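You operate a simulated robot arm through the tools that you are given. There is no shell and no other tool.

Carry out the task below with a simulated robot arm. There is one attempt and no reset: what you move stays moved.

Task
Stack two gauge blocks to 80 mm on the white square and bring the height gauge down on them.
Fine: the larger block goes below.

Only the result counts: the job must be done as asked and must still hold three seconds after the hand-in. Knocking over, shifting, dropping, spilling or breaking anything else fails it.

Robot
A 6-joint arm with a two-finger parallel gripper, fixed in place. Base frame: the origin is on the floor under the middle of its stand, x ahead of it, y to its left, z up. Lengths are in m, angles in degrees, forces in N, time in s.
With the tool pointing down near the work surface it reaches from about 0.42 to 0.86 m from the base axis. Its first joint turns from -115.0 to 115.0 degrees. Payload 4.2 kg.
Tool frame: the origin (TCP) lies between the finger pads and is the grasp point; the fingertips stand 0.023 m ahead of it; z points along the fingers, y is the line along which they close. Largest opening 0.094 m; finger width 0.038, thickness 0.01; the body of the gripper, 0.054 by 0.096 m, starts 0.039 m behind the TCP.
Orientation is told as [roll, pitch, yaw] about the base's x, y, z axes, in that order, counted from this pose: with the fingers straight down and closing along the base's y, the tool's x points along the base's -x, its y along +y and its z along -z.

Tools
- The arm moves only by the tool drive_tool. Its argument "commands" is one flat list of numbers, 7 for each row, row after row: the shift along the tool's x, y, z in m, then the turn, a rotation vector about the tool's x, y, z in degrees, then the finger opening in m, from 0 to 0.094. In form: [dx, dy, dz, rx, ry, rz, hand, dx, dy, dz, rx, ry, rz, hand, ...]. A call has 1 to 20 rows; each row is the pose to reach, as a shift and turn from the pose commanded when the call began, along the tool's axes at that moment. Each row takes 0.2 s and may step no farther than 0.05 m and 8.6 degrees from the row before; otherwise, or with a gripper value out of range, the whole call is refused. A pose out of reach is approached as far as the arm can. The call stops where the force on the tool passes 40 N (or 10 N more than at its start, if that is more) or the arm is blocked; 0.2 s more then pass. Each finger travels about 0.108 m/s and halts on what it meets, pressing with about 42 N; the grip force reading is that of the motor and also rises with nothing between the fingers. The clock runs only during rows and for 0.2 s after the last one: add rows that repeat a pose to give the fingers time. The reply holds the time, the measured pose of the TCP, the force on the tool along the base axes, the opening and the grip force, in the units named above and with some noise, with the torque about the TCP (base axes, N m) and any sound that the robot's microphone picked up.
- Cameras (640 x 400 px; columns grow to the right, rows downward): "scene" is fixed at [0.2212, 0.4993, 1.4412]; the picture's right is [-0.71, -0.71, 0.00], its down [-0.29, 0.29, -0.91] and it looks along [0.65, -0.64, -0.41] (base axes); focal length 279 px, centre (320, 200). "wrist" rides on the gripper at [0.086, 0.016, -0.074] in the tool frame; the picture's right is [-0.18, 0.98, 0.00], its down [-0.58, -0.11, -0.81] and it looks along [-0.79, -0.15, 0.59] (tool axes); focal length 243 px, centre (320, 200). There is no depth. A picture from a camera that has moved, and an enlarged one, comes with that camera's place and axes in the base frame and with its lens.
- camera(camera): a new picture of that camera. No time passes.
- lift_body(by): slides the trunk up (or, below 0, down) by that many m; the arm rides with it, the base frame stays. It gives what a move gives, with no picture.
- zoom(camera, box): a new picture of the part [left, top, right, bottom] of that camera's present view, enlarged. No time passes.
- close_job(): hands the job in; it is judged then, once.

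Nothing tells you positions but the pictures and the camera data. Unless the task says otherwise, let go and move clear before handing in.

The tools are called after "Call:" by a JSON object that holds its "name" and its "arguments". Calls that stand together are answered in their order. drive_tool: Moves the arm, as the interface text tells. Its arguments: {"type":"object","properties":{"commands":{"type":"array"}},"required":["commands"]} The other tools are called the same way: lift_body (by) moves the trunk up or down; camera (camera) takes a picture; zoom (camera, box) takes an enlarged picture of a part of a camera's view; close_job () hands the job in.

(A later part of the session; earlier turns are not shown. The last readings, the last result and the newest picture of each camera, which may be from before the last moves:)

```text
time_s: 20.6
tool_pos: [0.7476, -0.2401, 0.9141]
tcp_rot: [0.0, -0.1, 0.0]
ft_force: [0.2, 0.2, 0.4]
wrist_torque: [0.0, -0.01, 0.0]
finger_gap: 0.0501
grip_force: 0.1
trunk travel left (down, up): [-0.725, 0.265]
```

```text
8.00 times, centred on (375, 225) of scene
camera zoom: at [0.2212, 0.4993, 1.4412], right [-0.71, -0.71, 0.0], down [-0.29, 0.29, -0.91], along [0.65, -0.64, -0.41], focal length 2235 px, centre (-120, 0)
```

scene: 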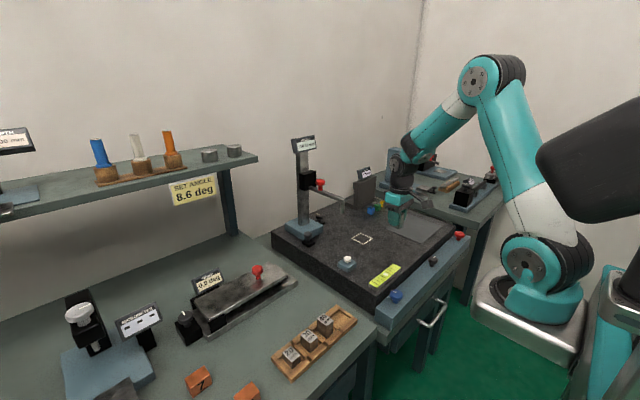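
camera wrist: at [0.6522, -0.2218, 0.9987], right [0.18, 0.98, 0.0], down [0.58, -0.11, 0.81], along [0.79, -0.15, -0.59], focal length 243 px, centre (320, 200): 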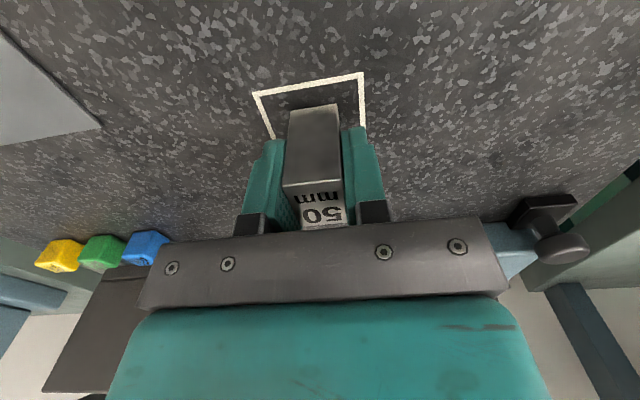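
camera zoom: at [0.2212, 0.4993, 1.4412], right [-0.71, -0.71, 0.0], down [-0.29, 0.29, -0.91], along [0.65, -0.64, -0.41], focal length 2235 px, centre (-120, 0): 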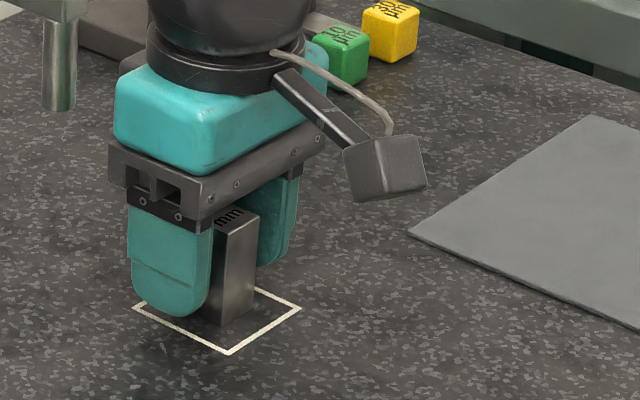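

The 50 block stands upright inside the square. I'll rise, retreat the same way and hover over the 30 block at about (0.546, 0.211).

Call:
{"name": "drive_tool", "arguments": {"commands": [0, 0, -0.035, 0, 0, 0, 0.05, 0, 0, -0.07, 0, 0, 0, 0.05, 0, 0, -0.105, 0, 0, 0, 0.05, 0.045, 0, -0.105, 0, 0, 0, 0.05, 0.09, 0, -0.105, 0, 0, 0, 0.05, 0.135, 0, -0.105, 0, 0, 0, 0.05, 0.14, 0.045, -0.105, 0, 0, 0, 0.05, 0.145, 0.09, -0.105, 0, 0, 0, 0.05, 0.15, 0.135, -0.105, 0, 0, 0, 0.05, 0.155, 0.18, -0.105, 0, 0, 0, 0.05, 0.16, 0.225, -0.105, 0, 0, 0, 0.05, 0.165, 0.27, -0.105, 0, 0, 0, 0.05, 0.17, 0.315, -0.105, 0, 0, 0, 0.05, 0.18, 0.36, -0.105, 0, 0, 0, 0.05, 0.19, 0.405, -0.105, 0, 0, 0, 0.05, 0.1995, 0.4515, -0.105, 0, 0, 0, 0.05, 0.1995, 0.4515, -0.085, 0, 0, 0, 0.05, 0.1995, 0.4515, -0.065, 0, 0, 0, 0.05, 0.1995, 0.4515, -0.065, 0, 0, 0, 0.05]}}

Call:
{"name": "camera", "arguments": {"camera": "wrist"}}

Call:
{"name": "zoom", "arguments": {"camera": "scene", "box": [345, 190, 405, 250]}}

```text
time_s: 24.6
tool_pos: [0.5474, 0.2109, 0.9803]
tcp_rot: [0.0, -0.1, 0.0]
ft_force: [-0.4, 0.5, 0.1]
wrist_torque: [-0.01, -0.01, 0.01]
finger_gap: 0.0501
grip_force: 0.0
trunk travel left (down, up): [-0.725, 0.265]
```

```text
taken
camera wrist: at [0.4608, 0.2269, 1.0555], right [0.18, 0.98, 0.0], down [0.58, -0.11, 0.81], along [0.79, -0.15, -0.59], focal length 243 px, centre (320, 200)
```

wrist: 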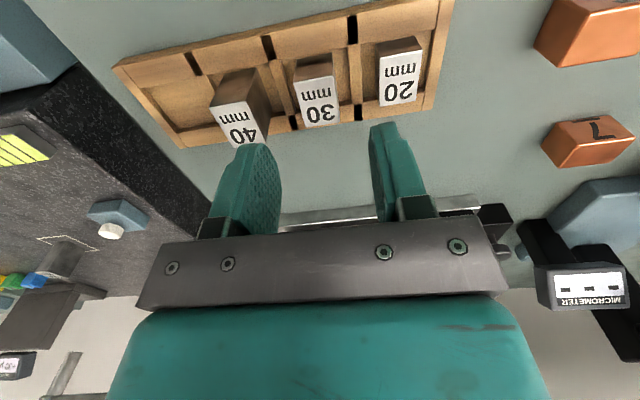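

```text
6.67 times, centred on (375, 220) of scene
camera zoom: at [0.2212, 0.4993, 1.4412], right [-0.71, -0.71, 0.0], down [-0.29, 0.29, -0.91], along [0.65, -0.64, -0.41], focal length 1862 px, centre (-47, 67)
```

zoom: 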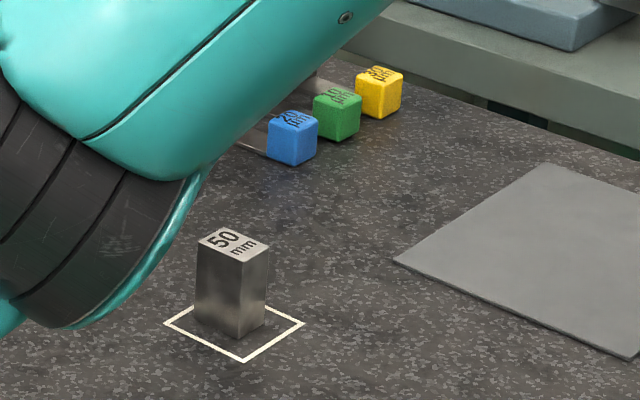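

The 50 block stands well inside the square. I'll zoom to refine the position of the 30 block under the gripper.

Call:
{"name": "zoom", "arguments": {"camera": "wrist", "box": [220, 40, 420, 190]}}

```text
2.67 times, centred on (320, 115) of wrist
camera zoom: at [0.4608, 0.2269, 1.0555], right [0.18, 0.98, 0.0], down [0.58, -0.11, 0.81], along [0.79, -0.15, -0.59], focal length 647 px, centre (320, 427)
```

zoom: 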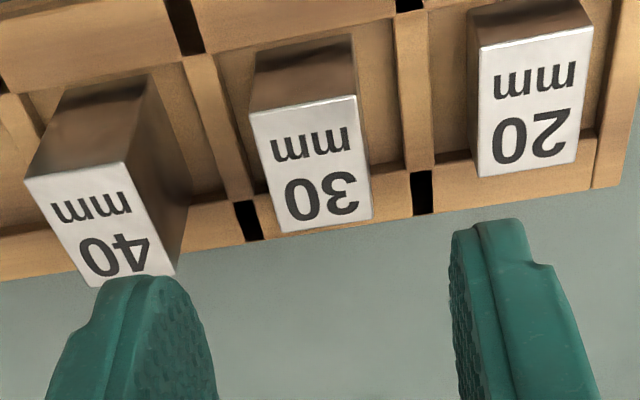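

The 30 block is centred at (0.546, 0.210). I'll narrow the opening to 42 mm so the fingers pass the neighbouring blocks, then descend to z≈0.922.

Call:
{"name": "drive_tool", "arguments": {"commands": [0.0008, -0.001, 0.01, 0, 0, 0, 0.042, 0.0008, -0.001, 0.025, 0, 0, 0, 0.042, 0.0008, -0.001, 0.04, 0, 0, 0, 0.042, 0.0008, -0.001, 0.04, 0, 0, 0, 0.042]}}

Call:
{"name": "camera", "arguments": {"camera": "wrist"}}

```text
time_s: 25.6
tool_pos: [0.5452, 0.2098, 0.9382]
tcp_rot: [0.0, 0.0, 0.0]
ft_force: [-0.3, -0.3, 0.5]
wrist_torque: [-0.01, -0.01, -0.02]
finger_gap: 0.0423
grip_force: 0.1
trunk travel left (down, up): [-0.725, 0.265]
```

```text
taken
camera wrist: at [0.4595, 0.2267, 1.0137], right [0.18, 0.98, 0.0], down [0.58, -0.11, 0.81], along [0.79, -0.15, -0.59], focal length 243 px, centre (320, 200)
```

wrist: 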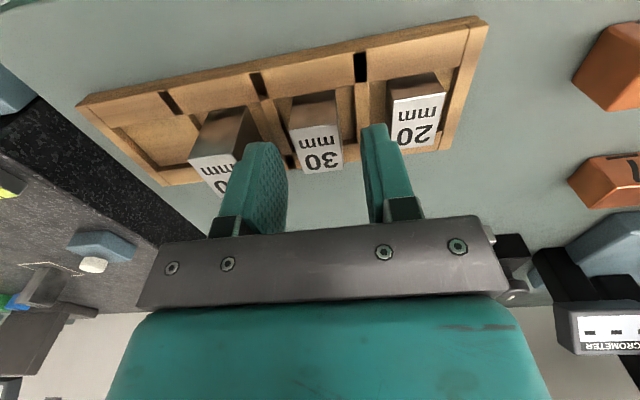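

Alignment is good and the fingers clear both neighbours. I'll go down the last 17 mm and grip.

Call:
{"name": "drive_tool", "arguments": {"commands": [0.0, -0.0007, 0.009, 0, 0, 0, 0.042, 0.0, -0.0007, 0.0175, 0, 0, 0, 0.042, 0.0, -0.0007, 0.0175, 0, 0, 0, 0.042, 0.0, -0.0007, 0.0175, 0, 0, 0, 0.03, 0.0, -0.0007, 0.0175, 0, 0, 0, 0.015, 0.0, -0.0007, 0.0175, 0, 0, 0, 0.015, 0.0, -0.0007, 0.0175, 0, 0, 0, 0.015]}}

Call:
{"name": "camera", "arguments": {"camera": "wrist"}}

```text
time_s: 27.1
tool_pos: [0.5465, 0.2123, 0.9202]
tcp_rot: [-0.1, 0.0, 0.0]
ft_force: [-0.1, 0.5, -0.5]
wrist_torque: [0.04, -0.02, 0.01]
finger_gap: 0.0234
grip_force: 42.6
trunk travel left (down, up): [-0.725, 0.265]
```

```text
taken
camera wrist: at [0.4595, 0.2268, 0.9963], right [0.18, 0.98, 0.0], down [0.58, -0.11, 0.81], along [0.79, -0.15, -0.59], focal length 243 px, centre (320, 200)
```

wrist: 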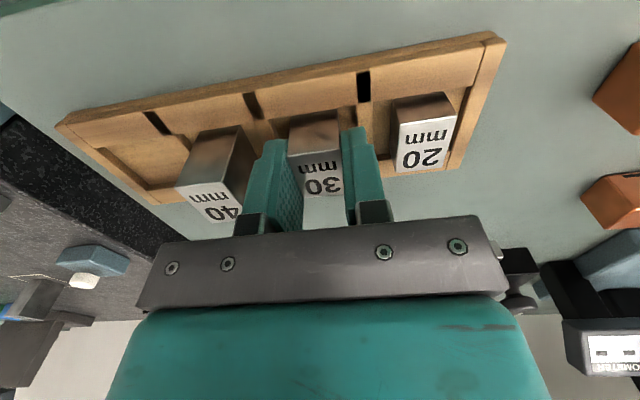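

The 30 block is gripped. I'll lift it 12.5 cm, go around the same way and stop above the 50 block.

Call:
{"name": "drive_tool", "arguments": {"commands": [0, 0, -0.035, 0, 0, 0, 0.015, 0, 0, -0.07, 0, 0, 0, 0.015, 0, 0, -0.1, 0, 0, 0, 0.015, -0.005, -0.035, -0.125, 0, 0, 0, 0.015, -0.01, -0.08, -0.125, 0, 0, 0, 0.015, -0.015, -0.125, -0.125, 0, 0, 0, 0.015, -0.02, -0.17, -0.125, 0, 0, 0, 0.015, -0.03, -0.215, -0.125, 0, 0, 0, 0.015, -0.04, -0.26, -0.125, 0, 0, 0, 0.015, -0.045, -0.305, -0.125, 0, 0, 0, 0.015, -0.05, -0.35, -0.125, 0, 0, 0, 0.015, -0.06, -0.395, -0.125, 0, 0, 0, 0.015, -0.065, -0.43, -0.125, 0, 0, 0, 0.015, -0.065, -0.4508, -0.125, 0, 0, 0, 0.015, -0.1, -0.4508, -0.125, 0, 0, 0, 0.015, -0.14, -0.4508, -0.125, 0, 0, 0, 0.015, -0.175, -0.4508, -0.125, 0, 0, 0, 0.015, -0.2, -0.4508, -0.125, 0, 0, 0, 0.015, -0.2, -0.4508, -0.125, 0, 0, 0, 0.015]}}

Call:
{"name": "camera", "arguments": {"camera": "wrist"}}

Call:
{"name": "zoom", "arguments": {"camera": "scene", "box": [320, 160, 420, 260]}}

```text
time_s: 31.1
tool_pos: [0.7446, -0.2428, 1.0454]
tcp_rot: [0.0, -0.1, -0.1]
ft_force: [0.5, 0.0, -2.6]
wrist_torque: [-0.02, 0.0, 0.0]
finger_gap: 0.0235
grip_force: 42.0
trunk travel left (down, up): [-0.725, 0.265]
```

```text
taken
camera wrist: at [0.6587, -0.227, 1.121], right [0.18, 0.98, 0.0], down [0.58, -0.11, 0.81], along [0.79, -0.15, -0.59], focal length 243 px, centre (320, 200)
```

wrist: 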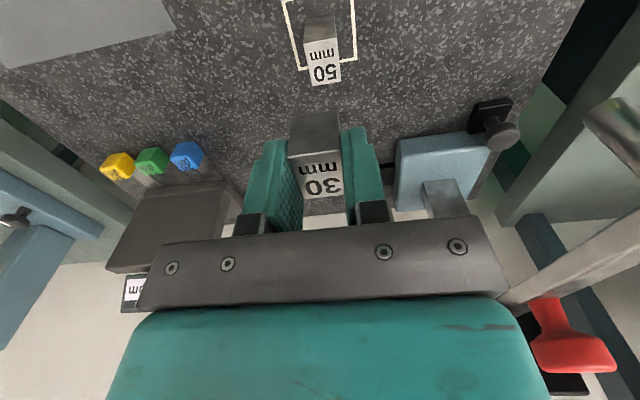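

```text
4.00 times, centred on (370, 210) of scene
camera zoom: at [0.2212, 0.4993, 1.4412], right [-0.71, -0.71, 0.0], down [-0.29, 0.29, -0.91], along [0.65, -0.64, -0.41], focal length 1118 px, centre (120, 160)
```

zoom: 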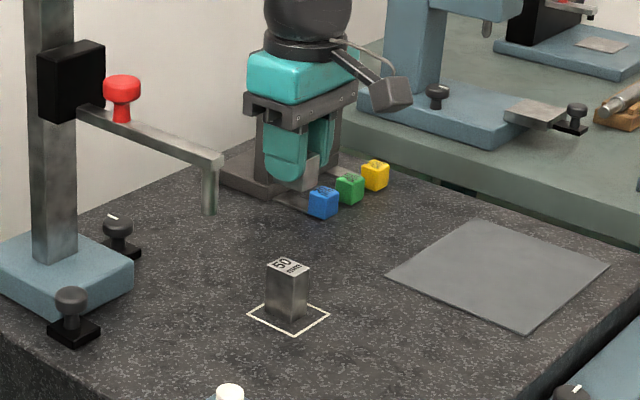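

The 50 block is at about (0.7454, -0.2402). I'll correct 2.8 mm in y, lower to 2 cm above it and check again.

Call:
{"name": "drive_tool", "arguments": {"commands": [0.0, 0.0028, 0.02, 0, 0, 0, 0.015, 0.0, 0.0028, 0.045, 0, 0, 0, 0.015, 0.0, 0.0028, 0.062, 0, 0, 0, 0.015, 0.0, 0.0028, 0.062, 0, 0, 0, 0.015]}}

Call:
{"name": "zoom", "arguments": {"camera": "wrist", "box": [220, 40, 420, 240]}}

Call:
{"name": "zoom", "arguments": {"camera": "scene", "box": [345, 190, 405, 250]}}

```text
time_s: 32.1
tool_pos: [0.7448, -0.2376, 0.982]
tcp_rot: [0.1, 0.0, -0.1]
ft_force: [-0.1, -0.1, -2.3]
wrist_torque: [0.04, -0.01, 0.0]
finger_gap: 0.0236
grip_force: 41.7
trunk travel left (down, up): [-0.725, 0.265]
```

```text
2.00 times, centred on (320, 140) of wrist
camera zoom: at [0.659, -0.2228, 1.0575], right [0.18, 0.98, 0.0], down [0.58, -0.11, 0.81], along [0.79, -0.15, -0.59], focal length 485 px, centre (320, 320)
```

zoom: 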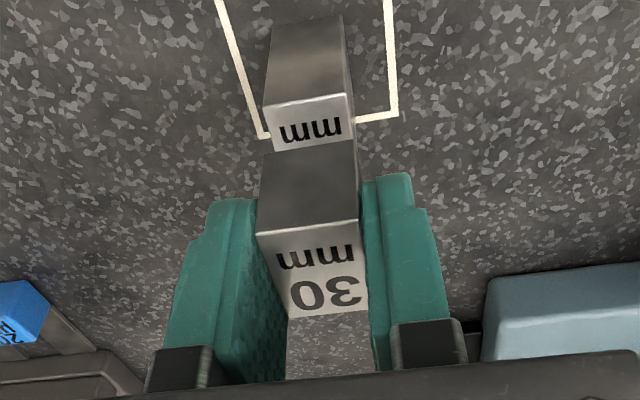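

```text
6.67 times, centred on (375, 220) of scene
camera zoom: at [0.2212, 0.4993, 1.4412], right [-0.71, -0.71, 0.0], down [-0.29, 0.29, -0.91], along [0.65, -0.64, -0.41], focal length 1862 px, centre (-47, 67)
```

zoom: 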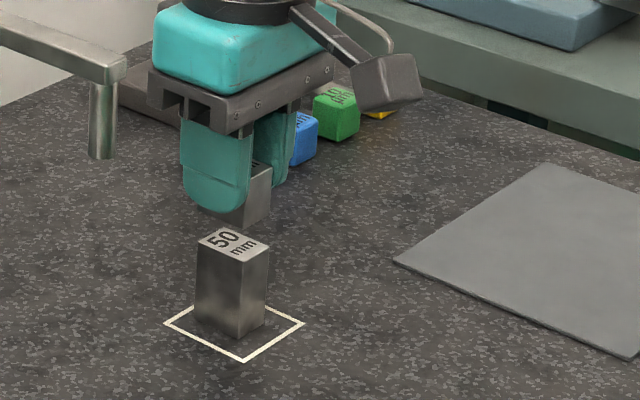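

The 30 block is about 1.5 mm ahead and 1 mm to the left of the 50 block. I'll correct that and lower to just above contact.

Call:
{"name": "drive_tool", "arguments": {"commands": [0.0015, -0.001, 0.006, 0, 0, 0, 0.015, 0.0015, -0.001, 0.012, 0, 0, 0, 0.015, 0.0015, -0.001, 0.0165, 0, 0, 0, 0.015, 0.0015, -0.001, 0.0165, 0, 0, 0, 0.015]}}

Call:
{"name": "zoom", "arguments": {"camera": "wrist", "box": [220, 40, 420, 240]}}

Call:
{"name": "zoom", "arguments": {"camera": "scene", "box": [345, 190, 405, 250]}}

```text
time_s: 33.1
tool_pos: [0.7444, -0.2395, 0.9666]
tcp_rot: [0.1, 0.0, 0.1]
ft_force: [0.5, -0.2, -1.8]
wrist_torque: [0.01, 0.01, -0.02]
finger_gap: 0.0234
grip_force: 41.7
trunk travel left (down, up): [-0.725, 0.265]
```

```text
2.00 times, centred on (320, 140) of wrist
camera zoom: at [0.6583, -0.2238, 1.0421], right [0.18, 0.98, 0.0], down [0.58, -0.11, 0.81], along [0.79, -0.15, -0.59], focal length 485 px, centre (320, 320)
```

zoom: 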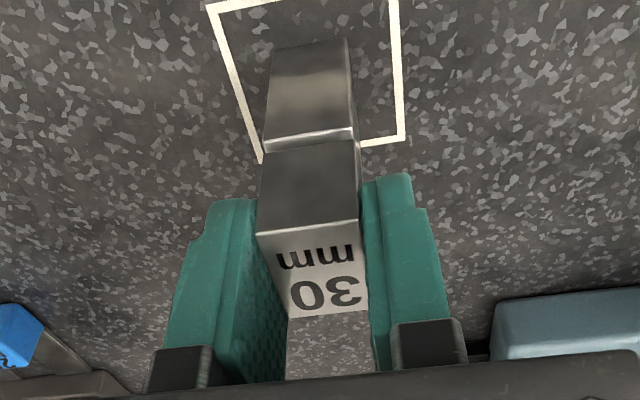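

```text
6.67 times, centred on (375, 220) of scene
camera zoom: at [0.2212, 0.4993, 1.4412], right [-0.71, -0.71, 0.0], down [-0.29, 0.29, -0.91], along [0.65, -0.64, -0.41], focal length 1862 px, centre (-47, 67)
```

zoom: 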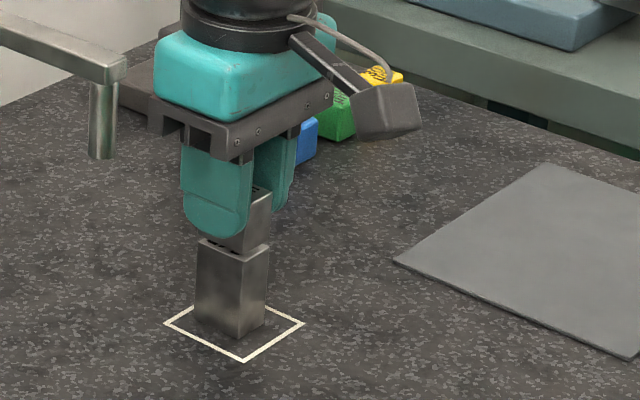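

The two blocks are aligned within about a millimetre. I'll lower the last few millimetres slowly, watching for contact.

Call:
{"name": "drive_tool", "arguments": {"commands": [0.0, -0.0005, 0.0015, 0, 0, 0, 0.015, 0.0, -0.0005, 0.003, 0, 0, 0, 0.015, 0.0, -0.0005, 0.004, 0, 0, 0, 0.015, 0.0, -0.0005, 0.004, 0, 0, 0, 0.015]}}

```text
time_s: 34.1
tool_pos: [0.7437, -0.2404, 0.9629]
tcp_rot: [-0.1, -0.1, 0.0]
ft_force: [1.5, -1.5, 3.2]
wrist_torque: [-0.02, -0.04, 0.0]
finger_gap: 0.0239
grip_force: 42.2
trunk travel left (down, up): [-0.725, 0.265]
```

The force changed from -2 N to +3 N, so the 30 block is just touching. I'll press 0.5 mm more and check the pictures before releasing.

Call:
{"name": "drive_tool", "arguments": {"commands": [0.0, 0.0, 0.0005, 0, 0, 0, 0.015, 0.0, 0.0, 0.0005, 0, 0, 0, 0.015]}}

Call:
{"name": "zoom", "arguments": {"camera": "wrist", "box": [220, 40, 420, 240]}}

Call:
{"name": "zoom", "arguments": {"camera": "scene", "box": [345, 190, 405, 250]}}

```text
time_s: 34.8
tool_pos: [0.7433, -0.2408, 0.9621]
tcp_rot: [-0.1, -0.2, 0.0]
ft_force: [2.0, -0.1, 9.0]
wrist_torque: [0.01, -0.02, 0.02]
finger_gap: 0.0237
grip_force: 41.7
trunk travel left (down, up): [-0.725, 0.265]
```

```text
2.00 times, centred on (320, 140) of wrist
camera zoom: at [0.6568, -0.2242, 1.038], right [0.18, 0.98, 0.0], down [0.58, -0.11, 0.81], along [0.79, -0.15, -0.59], focal length 485 px, centre (320, 320)
```

zoom: 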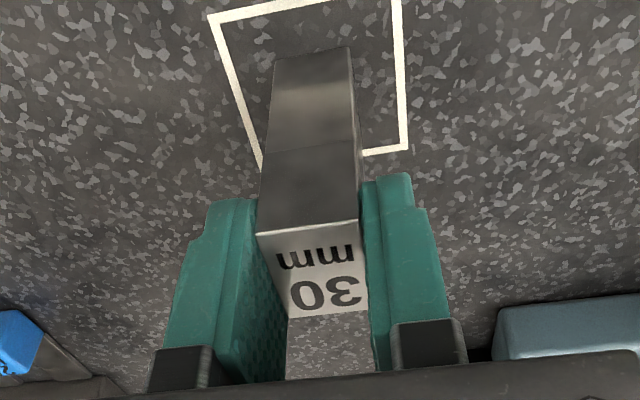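

```text
6.67 times, centred on (375, 220) of scene
camera zoom: at [0.2212, 0.4993, 1.4412], right [-0.71, -0.71, 0.0], down [-0.29, 0.29, -0.91], along [0.65, -0.64, -0.41], focal length 1862 px, centre (-47, 67)
```

zoom: 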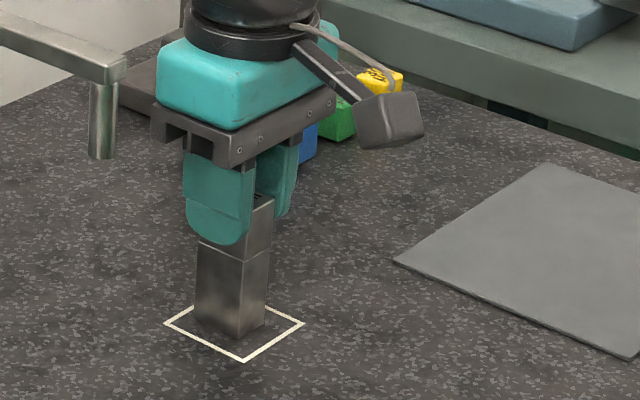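

The blocks are stacked nearly flush. I'll ease off and open the fingers.

Call:
{"name": "drive_tool", "arguments": {"commands": [0.0, 0.0, -0.0006, 0, 0, 0, 0.015, 0.0, 0.0, -0.0006, 0, 0, 0, 0.03, 0.0, 0.0, -0.0006, 0, 0, 0, 0.045, 0.0, 0.0, -0.0006, 0, 0, 0, 0.055, 0.0, 0.0, -0.0006, 0, 0, 0, 0.055]}}

Call:
{"name": "zoom", "arguments": {"camera": "wrist", "box": [220, 40, 420, 240]}}

Call:
{"name": "zoom", "arguments": {"camera": "scene", "box": [345, 190, 405, 250]}}

```text
time_s: 36.0
tool_pos: [0.7441, -0.2394, 0.9629]
tcp_rot: [0.0, 0.1, -0.2]
ft_force: [0.4, 0.2, -0.9]
wrist_torque: [0.01, 0.02, 0.0]
finger_gap: 0.055
grip_force: 0.1
trunk travel left (down, up): [-0.725, 0.265]
```

```text
2.00 times, centred on (320, 140) of wrist
camera zoom: at [0.6574, -0.2241, 1.0382], right [0.18, 0.98, 0.0], down [0.58, -0.11, 0.81], along [0.79, -0.15, -0.59], focal length 485 px, centre (320, 320)
```

zoom: 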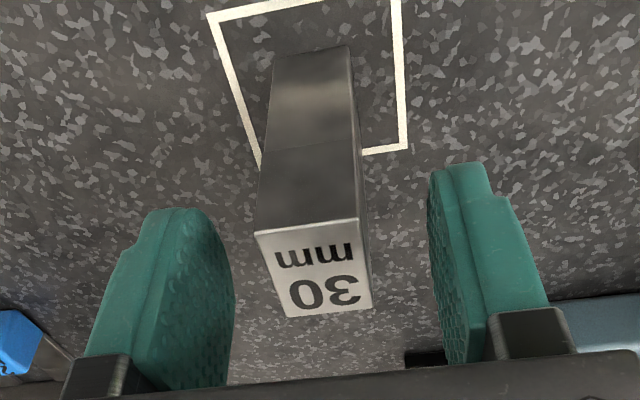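

```text
6.67 times, centred on (375, 220) of scene
camera zoom: at [0.2212, 0.4993, 1.4412], right [-0.71, -0.71, 0.0], down [-0.29, 0.29, -0.91], along [0.65, -0.64, -0.41], focal length 1862 px, centre (-47, 67)
```

zoom: 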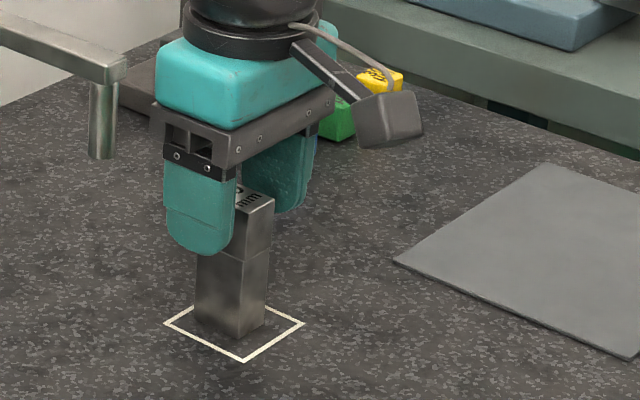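

The 80 mm stack is standing. I'll rise and back away, then study the gauge's base knobs from a better angle.

Call:
{"name": "drive_tool", "arguments": {"commands": [0.0, 0.0, -0.03, 0, 0, 0, 0.055, 0.0, 0.0, -0.07, 0, 0, 0, 0.055, 0.01, 0.0, -0.115, 0, 0, 0, 0.07, 0.03, 0.0, -0.155, 0, 0, 0, 0.094, 0.06, 0.0, -0.19, 0, 0, 0, 0.094, 0.08, 0.0, -0.23, 0, 0, 0, 0.094, 0.08, 0.0, -0.23, 0, 0, 0, 0.094]}}

Call:
{"name": "camera", "arguments": {"camera": "wrist"}}

Call:
{"name": "camera", "arguments": {"camera": "scene"}}

Call:
{"name": "zoom", "arguments": {"camera": "scene", "box": [270, 130, 390, 260]}}

```text
time_s: 37.5
tool_pos: [0.6638, -0.238, 1.1939]
tcp_rot: [0.0, 0.2, 0.0]
ft_force: [-0.6, 0.3, -0.3]
wrist_torque: [-0.01, 0.0, 0.0]
finger_gap: 0.0939
grip_force: 0.1
trunk travel left (down, up): [-0.725, 0.265]
```

```text
taken
camera wrist: at [0.5777, -0.2221, 1.2693], right [0.18, 0.98, 0.0], down [0.58, -0.11, 0.81], along [0.79, -0.15, -0.59], focal length 243 px, centre (320, 200)
```

wrist: 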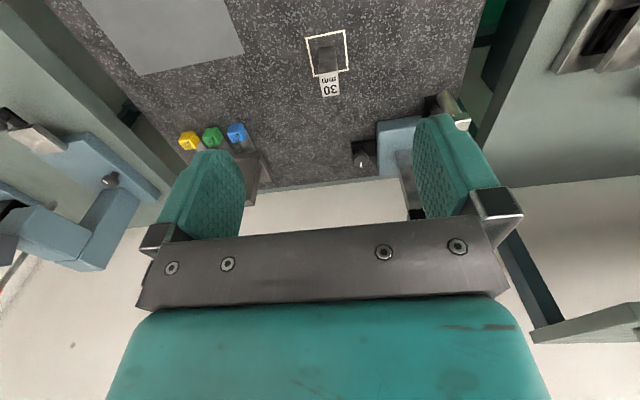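

```text
taken
```

scene: 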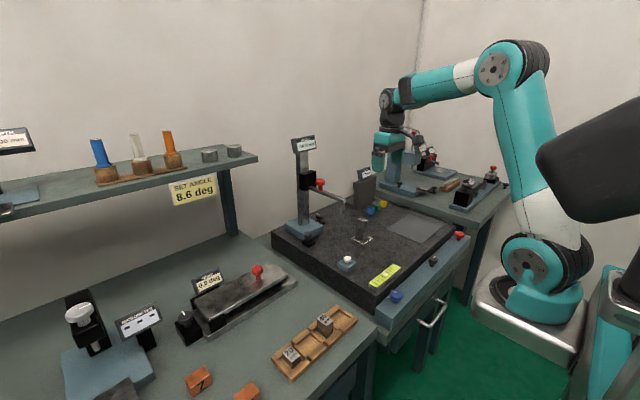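

```text
3.08 times, centred on (330, 195) of scene
camera zoom: at [0.2212, 0.4993, 1.4412], right [-0.71, -0.71, 0.0], down [-0.29, 0.29, -0.91], along [0.65, -0.64, -0.41], focal length 860 px, centre (289, 215)
```

zoom: 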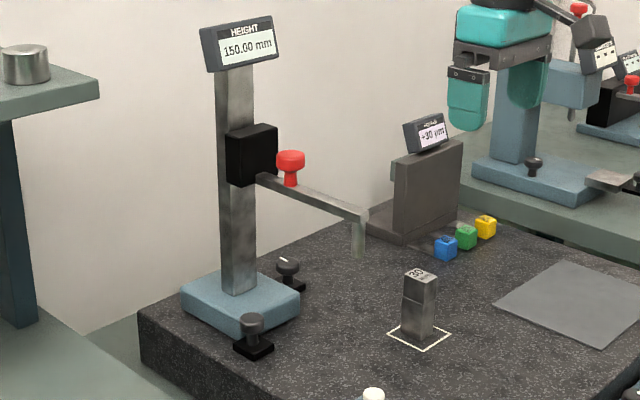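

The stack stands clean in the square and the gauge reads 150.00 mm. I'll zoom in on both base knobs from here.

Call:
{"name": "zoom", "arguments": {"camera": "wrist", "box": [340, 80, 480, 190]}}

Call:
{"name": "zoom", "arguments": {"camera": "scene", "box": [295, 205, 345, 250]}}

Call:
{"name": "zoom", "arguments": {"camera": "scene", "box": [360, 140, 520, 240]}}

```text
3.64 times, centred on (410, 135) of wrist
camera zoom: at [0.5777, -0.2221, 1.2693], right [0.18, 0.98, 0.0], down [0.58, -0.11, 0.81], along [0.79, -0.15, -0.59], focal length 882 px, centre (-7, 436)
```

zoom: 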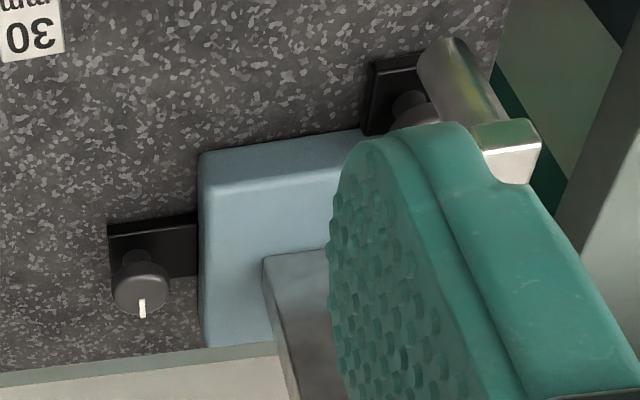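

```text
8.89 times, centred on (320, 228) of scene
camera zoom: at [0.2212, 0.4993, 1.4412], right [-0.71, -0.71, 0.0], down [-0.29, 0.29, -0.91], along [0.65, -0.64, -0.41], focal length 2483 px, centre (320, -44)
```

zoom: 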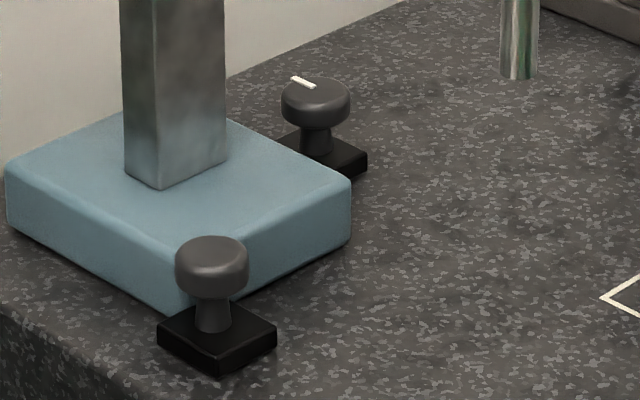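

```text
4.00 times, centred on (440, 190) of scene
camera zoom: at [0.2212, 0.4993, 1.4412], right [-0.71, -0.71, 0.0], down [-0.29, 0.29, -0.91], along [0.65, -0.64, -0.41], focal length 1118 px, centre (-160, 240)
```

zoom: 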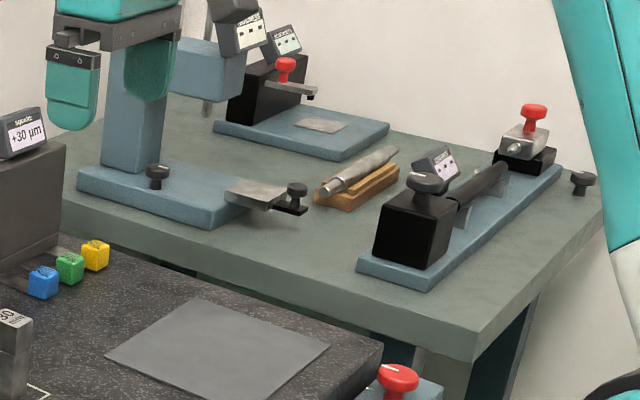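

The unmarked knob near (0.853, -0.067) looks like the push handle on the gauge base, the same as on other stages in the room. The marked knob on the -y side may be a lock. I'll close the fingers and go around to the +y side of the gauge, well clear of the red handle, to test a gentle push.

Call:
{"name": "drive_tool", "arguments": {"commands": [0.03, 0, 0, 0, 0, 0, 0.06, 0.06, 0.03, 0, 0, 0, 0, 0.03, 0.06, 0.075, 0, 0, 0, 0, 0.0, 0.06, 0.12, 0, 0, 0, 0, 0.0, 0.06, 0.165, 0, 0, 0, 0, 0.0, 0.06, 0.21, 0, 0, 0, 0, 0.0, 0.06, 0.245, 0, 0, 0, 0, 0.0, 0.02, 0.245, 0, 0, 0, 0, 0.0, -0.025, 0.245, 0, 0, 0, 0, 0.0, -0.065, 0.245, 0.02, 0, 0, 0, 0.0, -0.1, 0.245, 0.05, 0, 0, 0, 0.0, -0.1, 0.245, 0.05, 0, 0, 0, 0.0]}}

Call:
{"name": "camera", "arguments": {"camera": "wrist"}}

Call:
{"name": "camera", "arguments": {"camera": "scene"}}

```text
time_s: 40.1
tool_pos: [0.7657, 0.002, 1.1439]
tcp_rot: [0.0, 0.0, 0.0]
ft_force: [0.1, 0.2, -0.9]
wrist_torque: [0.01, -0.02, 0.0]
finger_gap: 0.0001
grip_force: 42.4
trunk travel left (down, up): [-0.725, 0.265]
```

```text
taken
camera wrist: at [0.6786, 0.0185, 1.2188], right [0.18, 0.98, 0.0], down [0.58, -0.11, 0.81], along [0.79, -0.15, -0.59], focal length 243 px, centre (320, 200)
```

wrist: 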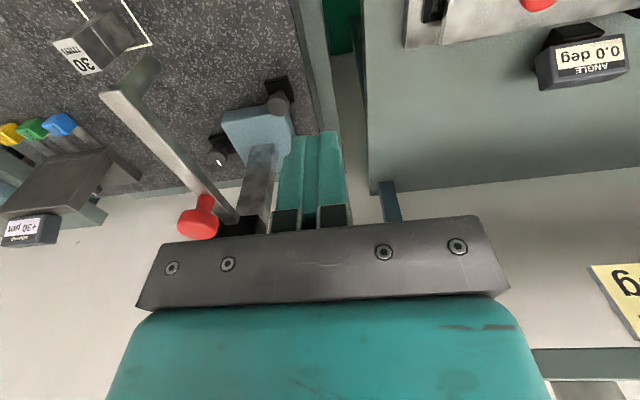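

```text
taken
```

scene: 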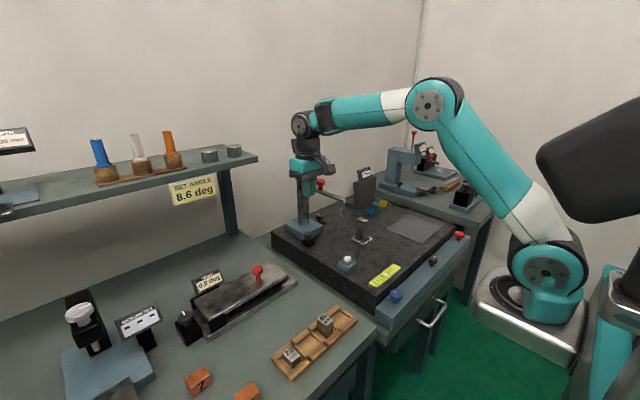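

I'm at (0.765, 0.0025, 1.145) with closed fingers, and both knobs are visible. I'll zoom in on them.

Call:
{"name": "zoom", "arguments": {"camera": "wrist", "box": [190, 60, 330, 180]}}

Call:
{"name": "zoom", "arguments": {"camera": "wrist", "box": [40, 0, 260, 250]}}

```text
3.33 times, centred on (260, 120) of wrist
camera zoom: at [0.6786, 0.0185, 1.2188], right [0.18, 0.98, 0.0], down [0.58, -0.11, 0.81], along [0.79, -0.15, -0.59], focal length 809 px, centre (520, 467)
```

zoom: 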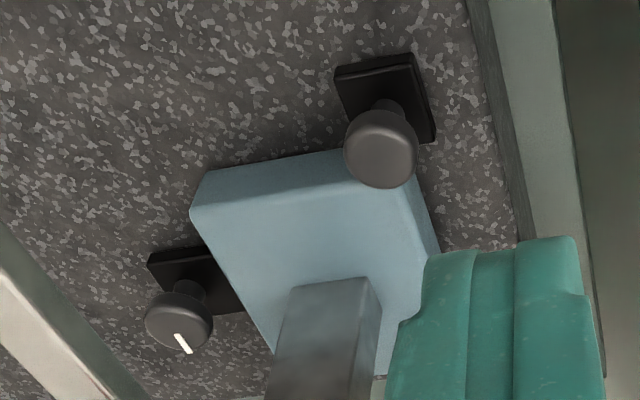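

```text
1.60 times, centred on (150, 125) of wrist
camera zoom: at [0.6786, 0.0185, 1.2188], right [0.18, 0.98, 0.0], down [0.58, -0.11, 0.81], along [0.79, -0.15, -0.59], focal length 388 px, centre (592, 320)
```

zoom: 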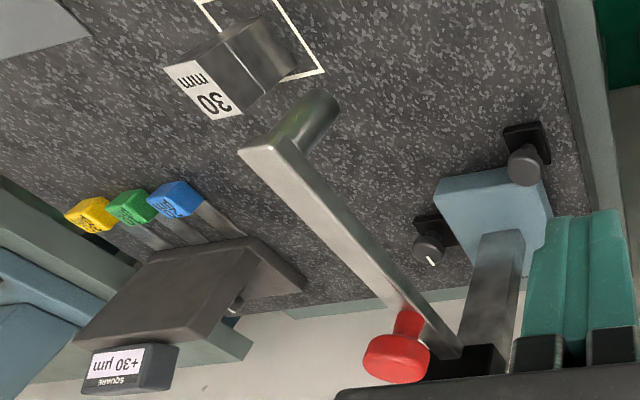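

I locate the handle knob at about (0.8525, -0.0705) with cap radius ≈15 mm and top at z≈0.928. The tip is at (0.741, -0.120), so the gauge has to move about 0.12 m towards -y. I'll descend on the free +y side of that knob.

Call:
{"name": "drive_tool", "arguments": {"commands": [-0.04, -0.002, 0.0, 0, 0, 0, 0.0, -0.08, -0.004, 0.0, 0, 0, 0, 0.0, -0.08, -0.004, 0.045, 0, 0, 0, 0.0, -0.08, -0.004, 0.09, 0, 0, 0, 0.0, -0.08, -0.004, 0.135, 0, 0, 0, 0.0, -0.08, -0.004, 0.175, 0, 0, 0, 0.0, -0.08, -0.004, 0.205, 0, 0, 0, 0.0, -0.08, -0.004, 0.205, 0, 0, 0, 0.0]}}

Call:
{"name": "camera", "arguments": {"camera": "wrist"}}

Call:
{"name": "zoom", "arguments": {"camera": "scene", "box": [260, 140, 360, 260]}}

```text
time_s: 42.0
tool_pos: [0.8411, -0.0004, 0.9376]
tcp_rot: [0.0, 0.0, 0.0]
ft_force: [-0.7, -0.5, 0.0]
wrist_torque: [-0.03, -0.01, -0.01]
finger_gap: 0.0002
grip_force: 42.5
trunk travel left (down, up): [-0.725, 0.265]
```

```text
taken
camera wrist: at [0.7552, 0.0167, 1.0128], right [0.18, 0.98, 0.0], down [0.58, -0.11, 0.81], along [0.79, -0.15, -0.59], focal length 243 px, centre (320, 200)
```

wrist: 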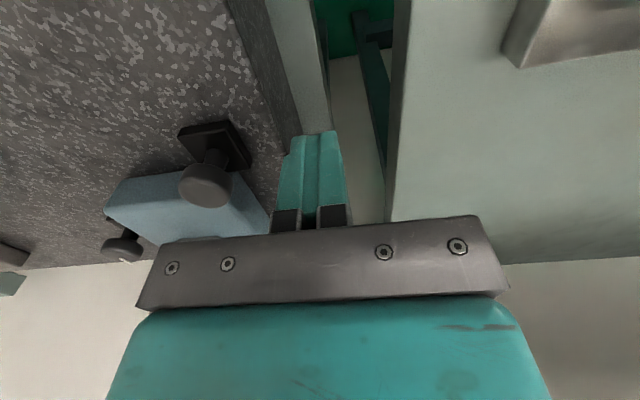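

```text
3.33 times, centred on (310, 200) of scene
camera zoom: at [0.2212, 0.4993, 1.4412], right [-0.71, -0.71, 0.0], down [-0.29, 0.29, -0.91], along [0.65, -0.64, -0.41], focal length 931 px, centre (353, 200)
```

zoom: 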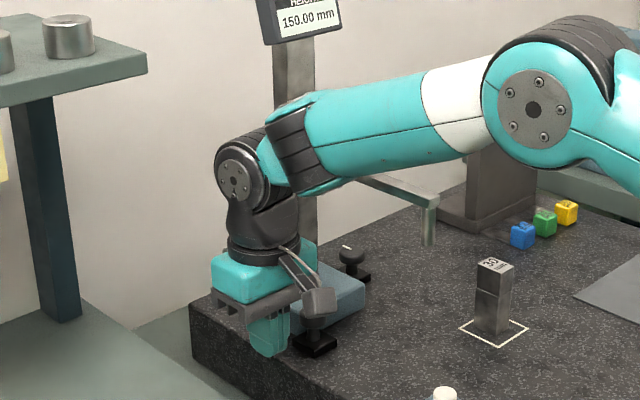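

The closed fingers are beside the handle knob on its +y side, and the forearm is clear of the gauge. I'll go down to z≈0.913 and approach to just before contact.

Call:
{"name": "drive_tool", "arguments": {"commands": [-0.001, 0, 0.013, 0, 0, 0, 0.0, -0.001, 0, 0.025, 0, 0, 0, 0.0, -0.001, -0.02, 0.025, 0, 0, 0, 0.0, -0.001, -0.037, 0.025, 0, 0, 0, 0.0, -0.001, -0.037, 0.025, 0, 0, 0, 0.0]}}

Call:
{"name": "camera", "arguments": {"camera": "wrist"}}

```text
time_s: 43.1
tool_pos: [0.8455, -0.0362, 0.9141]
tcp_rot: [0.0, 0.0, 0.0]
ft_force: [1.2, -1.4, -0.9]
wrist_torque: [0.01, 0.01, -0.01]
finger_gap: 0.0
grip_force: 42.0
trunk travel left (down, up): [-0.725, 0.265]
```

```text
taken
camera wrist: at [0.7597, -0.0196, 0.9896], right [0.18, 0.98, 0.0], down [0.58, -0.11, 0.81], along [0.79, -0.15, -0.59], focal length 243 px, centre (320, 200)
```

wrist: 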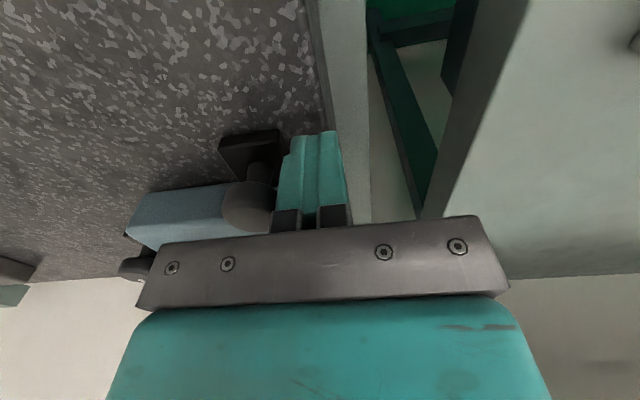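

The fingers are right next to the knob. I'll push gently towards -y in 2 mm steps and watch the force.

Call:
{"name": "drive_tool", "arguments": {"commands": [0, -0.003, 0, 0, 0, 0, 0.0, 0, -0.006, 0, 0, 0, 0, 0.0, 0, -0.009, 0, 0, 0, 0, 0.0, 0, -0.012, 0, 0, 0, 0, 0.0]}}

Call:
{"name": "camera", "arguments": {"camera": "wrist"}}

Call:
{"name": "zoom", "arguments": {"camera": "scene", "box": [290, 160, 390, 260]}}

```text
time_s: 44.1
tool_pos: [0.8455, -0.0487, 0.9137]
tcp_rot: [0.0, 0.0, 0.0]
ft_force: [-1.1, 2.2, 0.8]
wrist_torque: [0.04, 0.02, 0.02]
finger_gap: 0.0
grip_force: 42.2
trunk travel left (down, up): [-0.725, 0.265]
```

```text
taken
camera wrist: at [0.7588, -0.0315, 0.989], right [0.18, 0.98, 0.0], down [0.58, -0.11, 0.81], along [0.79, -0.15, -0.59], focal length 243 px, centre (320, 200)
```

wrist: 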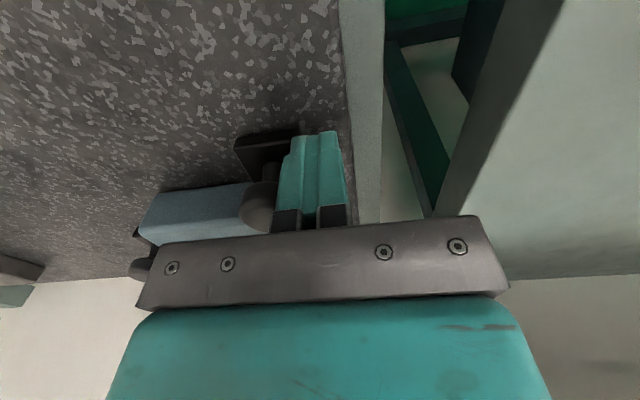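

```text
4.00 times, centred on (340, 210) of scene
camera zoom: at [0.2212, 0.4993, 1.4412], right [-0.71, -0.71, 0.0], down [-0.29, 0.29, -0.91], along [0.65, -0.64, -0.41], focal length 1118 px, centre (240, 160)
```

zoom: 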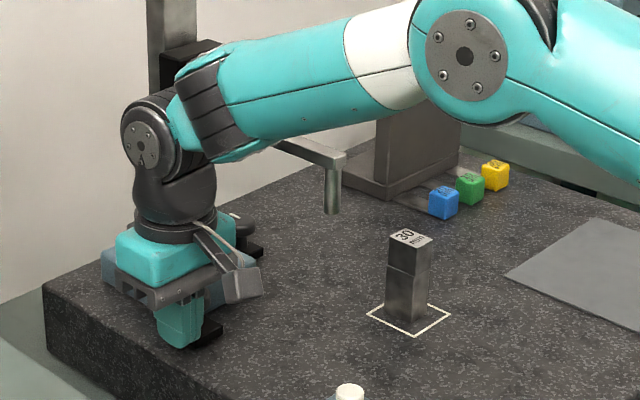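

There was almost no resistance (~2 N). I'll check whether the gauge actually moved by comparing the tip and the base position.

Call:
{"name": "zoom", "arguments": {"camera": "wrist", "box": [120, 100, 360, 260]}}

Call:
{"name": "zoom", "arguments": {"camera": "scene", "box": [280, 120, 360, 250]}}

Call:
{"name": "zoom", "arguments": {"camera": "scene", "box": [270, 200, 350, 260]}}

```text
2.50 times, centred on (240, 180) of wrist
camera zoom: at [0.7588, -0.0315, 0.989], right [0.18, 0.98, 0.0], down [0.58, -0.11, 0.81], along [0.79, -0.15, -0.59], focal length 606 px, centre (520, 250)
```

zoom: 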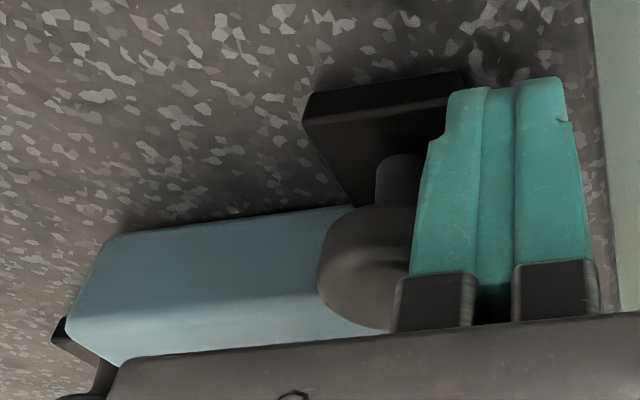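

```text
3.08 times, centred on (320, 185) of scene
camera zoom: at [0.2212, 0.4993, 1.4412], right [-0.71, -0.71, 0.0], down [-0.29, 0.29, -0.91], along [0.65, -0.64, -0.41], focal length 860 px, centre (320, 246)
```

zoom: 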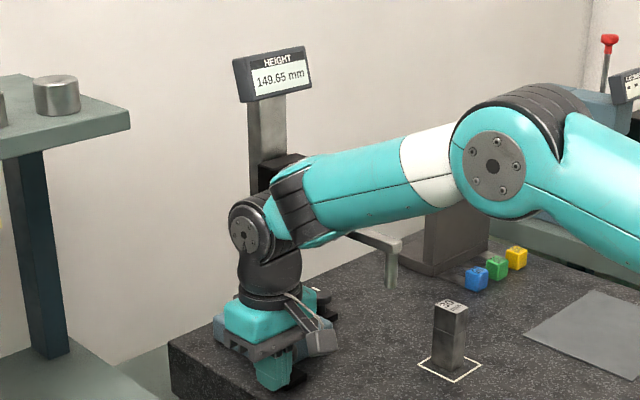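

```text
6.67 times, centred on (310, 230) of scene
camera zoom: at [0.2212, 0.4993, 1.4412], right [-0.71, -0.71, 0.0], down [-0.29, 0.29, -0.91], along [0.65, -0.64, -0.41], focal length 1862 px, centre (387, 0)
```

zoom: 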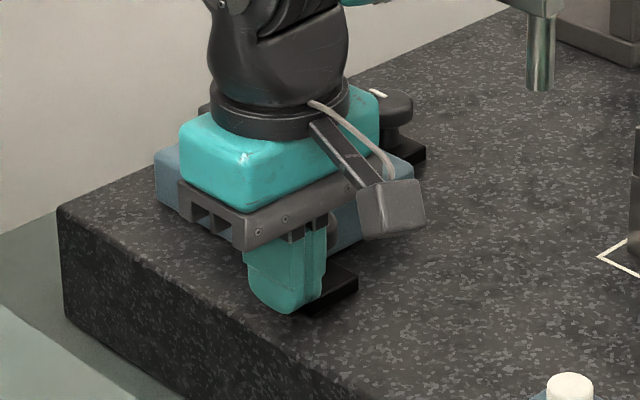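

The foot and base moved about 3 mm together, and the reading changed to 149.65 mm. I'll look at the display and the tip closely before pushing further.

Call:
{"name": "zoom", "arguments": {"camera": "scene", "box": [280, 130, 330, 165]}}

Call:
{"name": "zoom", "arguments": {"camera": "scene", "box": [325, 180, 385, 250]}}

```text
11.43 times, centred on (305, 148) of scene
camera zoom: at [0.2212, 0.4993, 1.4412], right [-0.71, -0.71, 0.0], down [-0.29, 0.29, -0.91], along [0.65, -0.64, -0.41], focal length 3193 px, centre (491, 800)
```

zoom: 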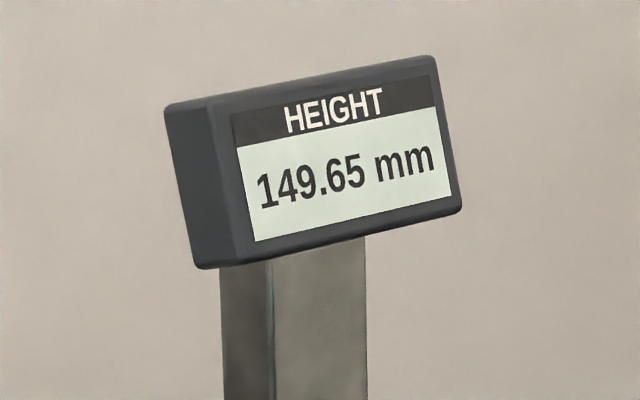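

```text
5.71 times, centred on (355, 215) of scene
camera zoom: at [0.2212, 0.4993, 1.4412], right [-0.71, -0.71, 0.0], down [-0.29, 0.29, -0.91], along [0.65, -0.64, -0.41], focal length 1596 px, centre (120, 114)
```

zoom: 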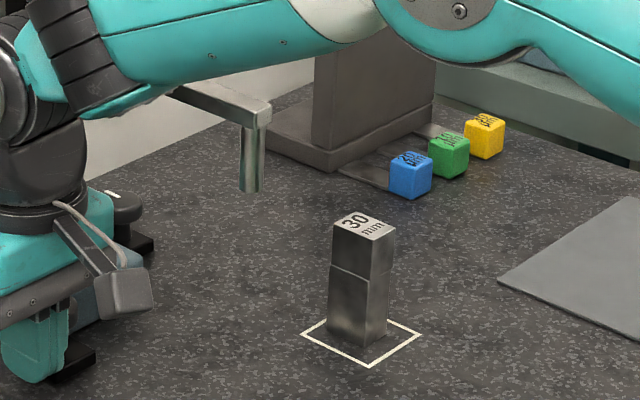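

The display shifted by the same ~3.5 mm, so the whole gauge slides along -y with low resistance. I'll keep pushing slowly, 40 mm first, easing slightly back in x to stay within reach.

Call:
{"name": "drive_tool", "arguments": {"commands": [0.0, -0.004, 0, 0, 0, 0, 0.0, 0.0005, -0.008, 0, 0, 0, 0, 0.0, 0.0005, -0.012, 0, 0, 0, 0, 0.0, 0.001, -0.016, 0, 0, 0, 0, 0.0, 0.001, -0.02, 0, 0, 0, 0, 0.0, 0.0015, -0.024, 0, 0, 0, 0, 0.0, 0.002, -0.028, 0, 0, 0, 0, 0.0, 0.002, -0.032, 0, 0, 0, 0, 0.0, 0.0025, -0.036, 0, 0, 0, 0, 0.0, 0.0025, -0.04, 0, 0, 0, 0, 0.0]}}

Call:
{"name": "camera", "arguments": {"camera": "wrist"}}

Call:
{"name": "zoom", "arguments": {"camera": "scene", "box": [280, 120, 400, 250]}}

Call:
{"name": "zoom", "arguments": {"camera": "scene", "box": [280, 130, 330, 165]}}

```text
time_s: 46.4
tool_pos: [0.8431, -0.0882, 0.9126]
tcp_rot: [-0.1, -0.1, 0.1]
ft_force: [0.6, 1.9, 0.6]
wrist_torque: [0.0, -0.02, 0.03]
finger_gap: 0.0
grip_force: 41.8
trunk travel left (down, up): [-0.725, 0.265]
```

```text
taken
camera wrist: at [0.7567, -0.0724, 0.9882], right [0.18, 0.98, 0.0], down [0.58, -0.11, 0.81], along [0.79, -0.15, -0.59], focal length 243 px, centre (320, 200)
```

wrist: 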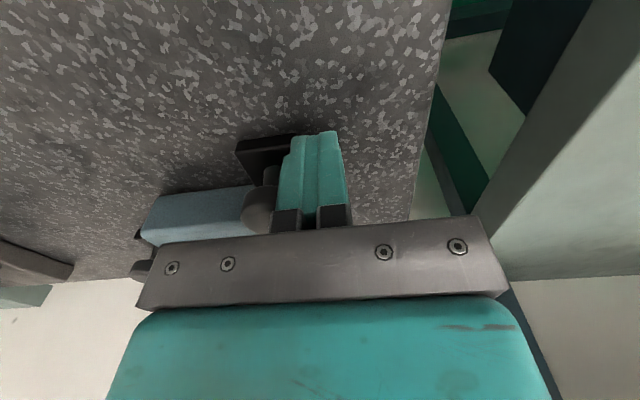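

```text
3.08 times, centred on (340, 185) of scene
camera zoom: at [0.2212, 0.4993, 1.4412], right [-0.71, -0.71, 0.0], down [-0.29, 0.29, -0.91], along [0.65, -0.64, -0.41], focal length 860 px, centre (258, 246)
```

zoom: 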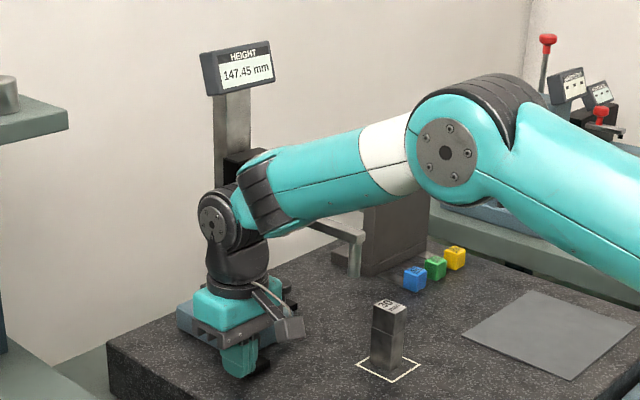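

```text
11.43 times, centred on (305, 148) of scene
camera zoom: at [0.2212, 0.4993, 1.4412], right [-0.71, -0.71, 0.0], down [-0.29, 0.29, -0.91], along [0.65, -0.64, -0.41], focal length 3193 px, centre (491, 800)
```

zoom: 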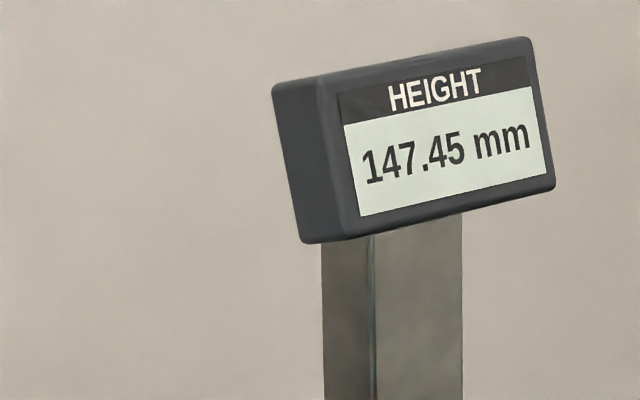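

The gauge has slid about 44 mm and the slider crept down to 147.45 mm, still far above 80. I'll push on another 60 mm and then measure.

Call:
{"name": "drive_tool", "arguments": {"commands": [0.0, -0.004, 0, 0, 0, 0, 0.0, 0.0005, -0.008, 0, 0, 0, 0, 0.0, 0.0005, -0.012, 0, 0, 0, 0, 0.0, 0.001, -0.016, 0, 0, 0, 0, 0.0, 0.001, -0.02, 0, 0, 0, 0, 0.0, 0.0015, -0.024, 0, 0, 0, 0, 0.0, 0.002, -0.028, 0, 0, 0, 0, 0.0, 0.002, -0.032, 0, 0, 0, 0, 0.0, 0.0025, -0.036, 0, 0, 0, 0, 0.0, 0.0025, -0.04, 0, 0, 0, 0, 0.0, 0.003, -0.044, 0, 0, 0, 0, 0.0, 0.003, -0.048, 0, 0, 0, 0, 0.0, 0.0035, -0.052, 0, 0, 0, 0, 0.0, 0.004, -0.056, 0, 0, 0, 0, 0.0, 0.004, -0.06, 0, 0, 0, 0, 0.0]}}

Call:
{"name": "camera", "arguments": {"camera": "wrist"}}

Call:
{"name": "zoom", "arguments": {"camera": "scene", "box": [280, 120, 400, 250]}}

Call:
{"name": "zoom", "arguments": {"camera": "scene", "box": [335, 180, 395, 250]}}

```text
time_s: 49.5
tool_pos: [0.8393, -0.1495, 0.9132]
tcp_rot: [0.1, 0.0, 0.0]
ft_force: [0.8, 1.4, 0.3]
wrist_torque: [0.03, 0.0, 0.04]
finger_gap: 0.0
grip_force: 42.2
trunk travel left (down, up): [-0.725, 0.265]
```

```text
taken
camera wrist: at [0.7525, -0.1323, 0.9885], right [0.18, 0.98, 0.0], down [0.58, -0.11, 0.81], along [0.79, -0.15, -0.59], focal length 243 px, centre (320, 200)
```

wrist: 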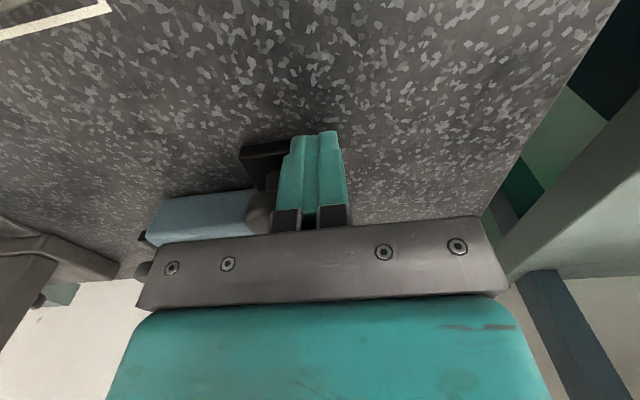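

```text
3.08 times, centred on (340, 185) of scene
camera zoom: at [0.2212, 0.4993, 1.4412], right [-0.71, -0.71, 0.0], down [-0.29, 0.29, -0.91], along [0.65, -0.64, -0.41], focal length 860 px, centre (258, 246)
```

zoom: 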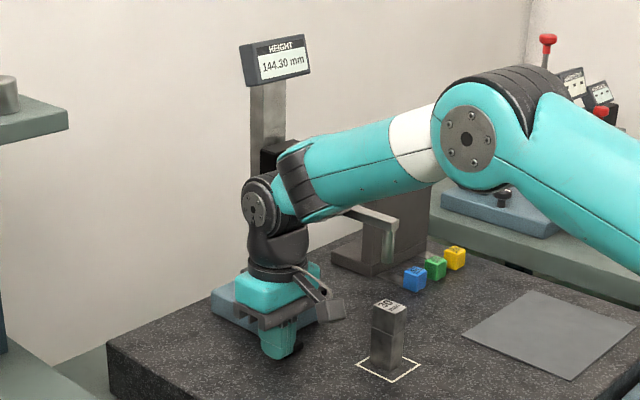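

```text
5.71 times, centred on (365, 215) of scene
camera zoom: at [0.2212, 0.4993, 1.4412], right [-0.71, -0.71, 0.0], down [-0.29, 0.29, -0.91], along [0.65, -0.64, -0.41], focal length 1596 px, centre (63, 114)
```

zoom: 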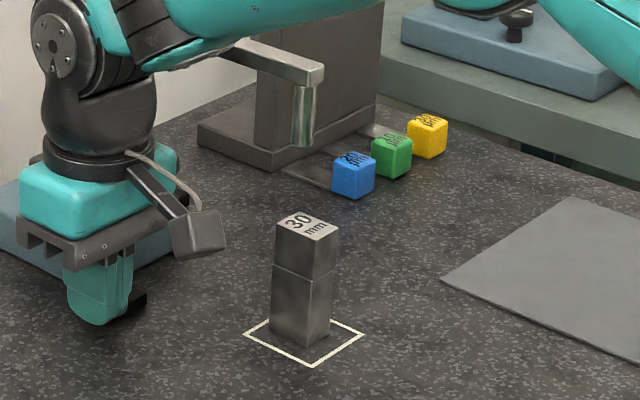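

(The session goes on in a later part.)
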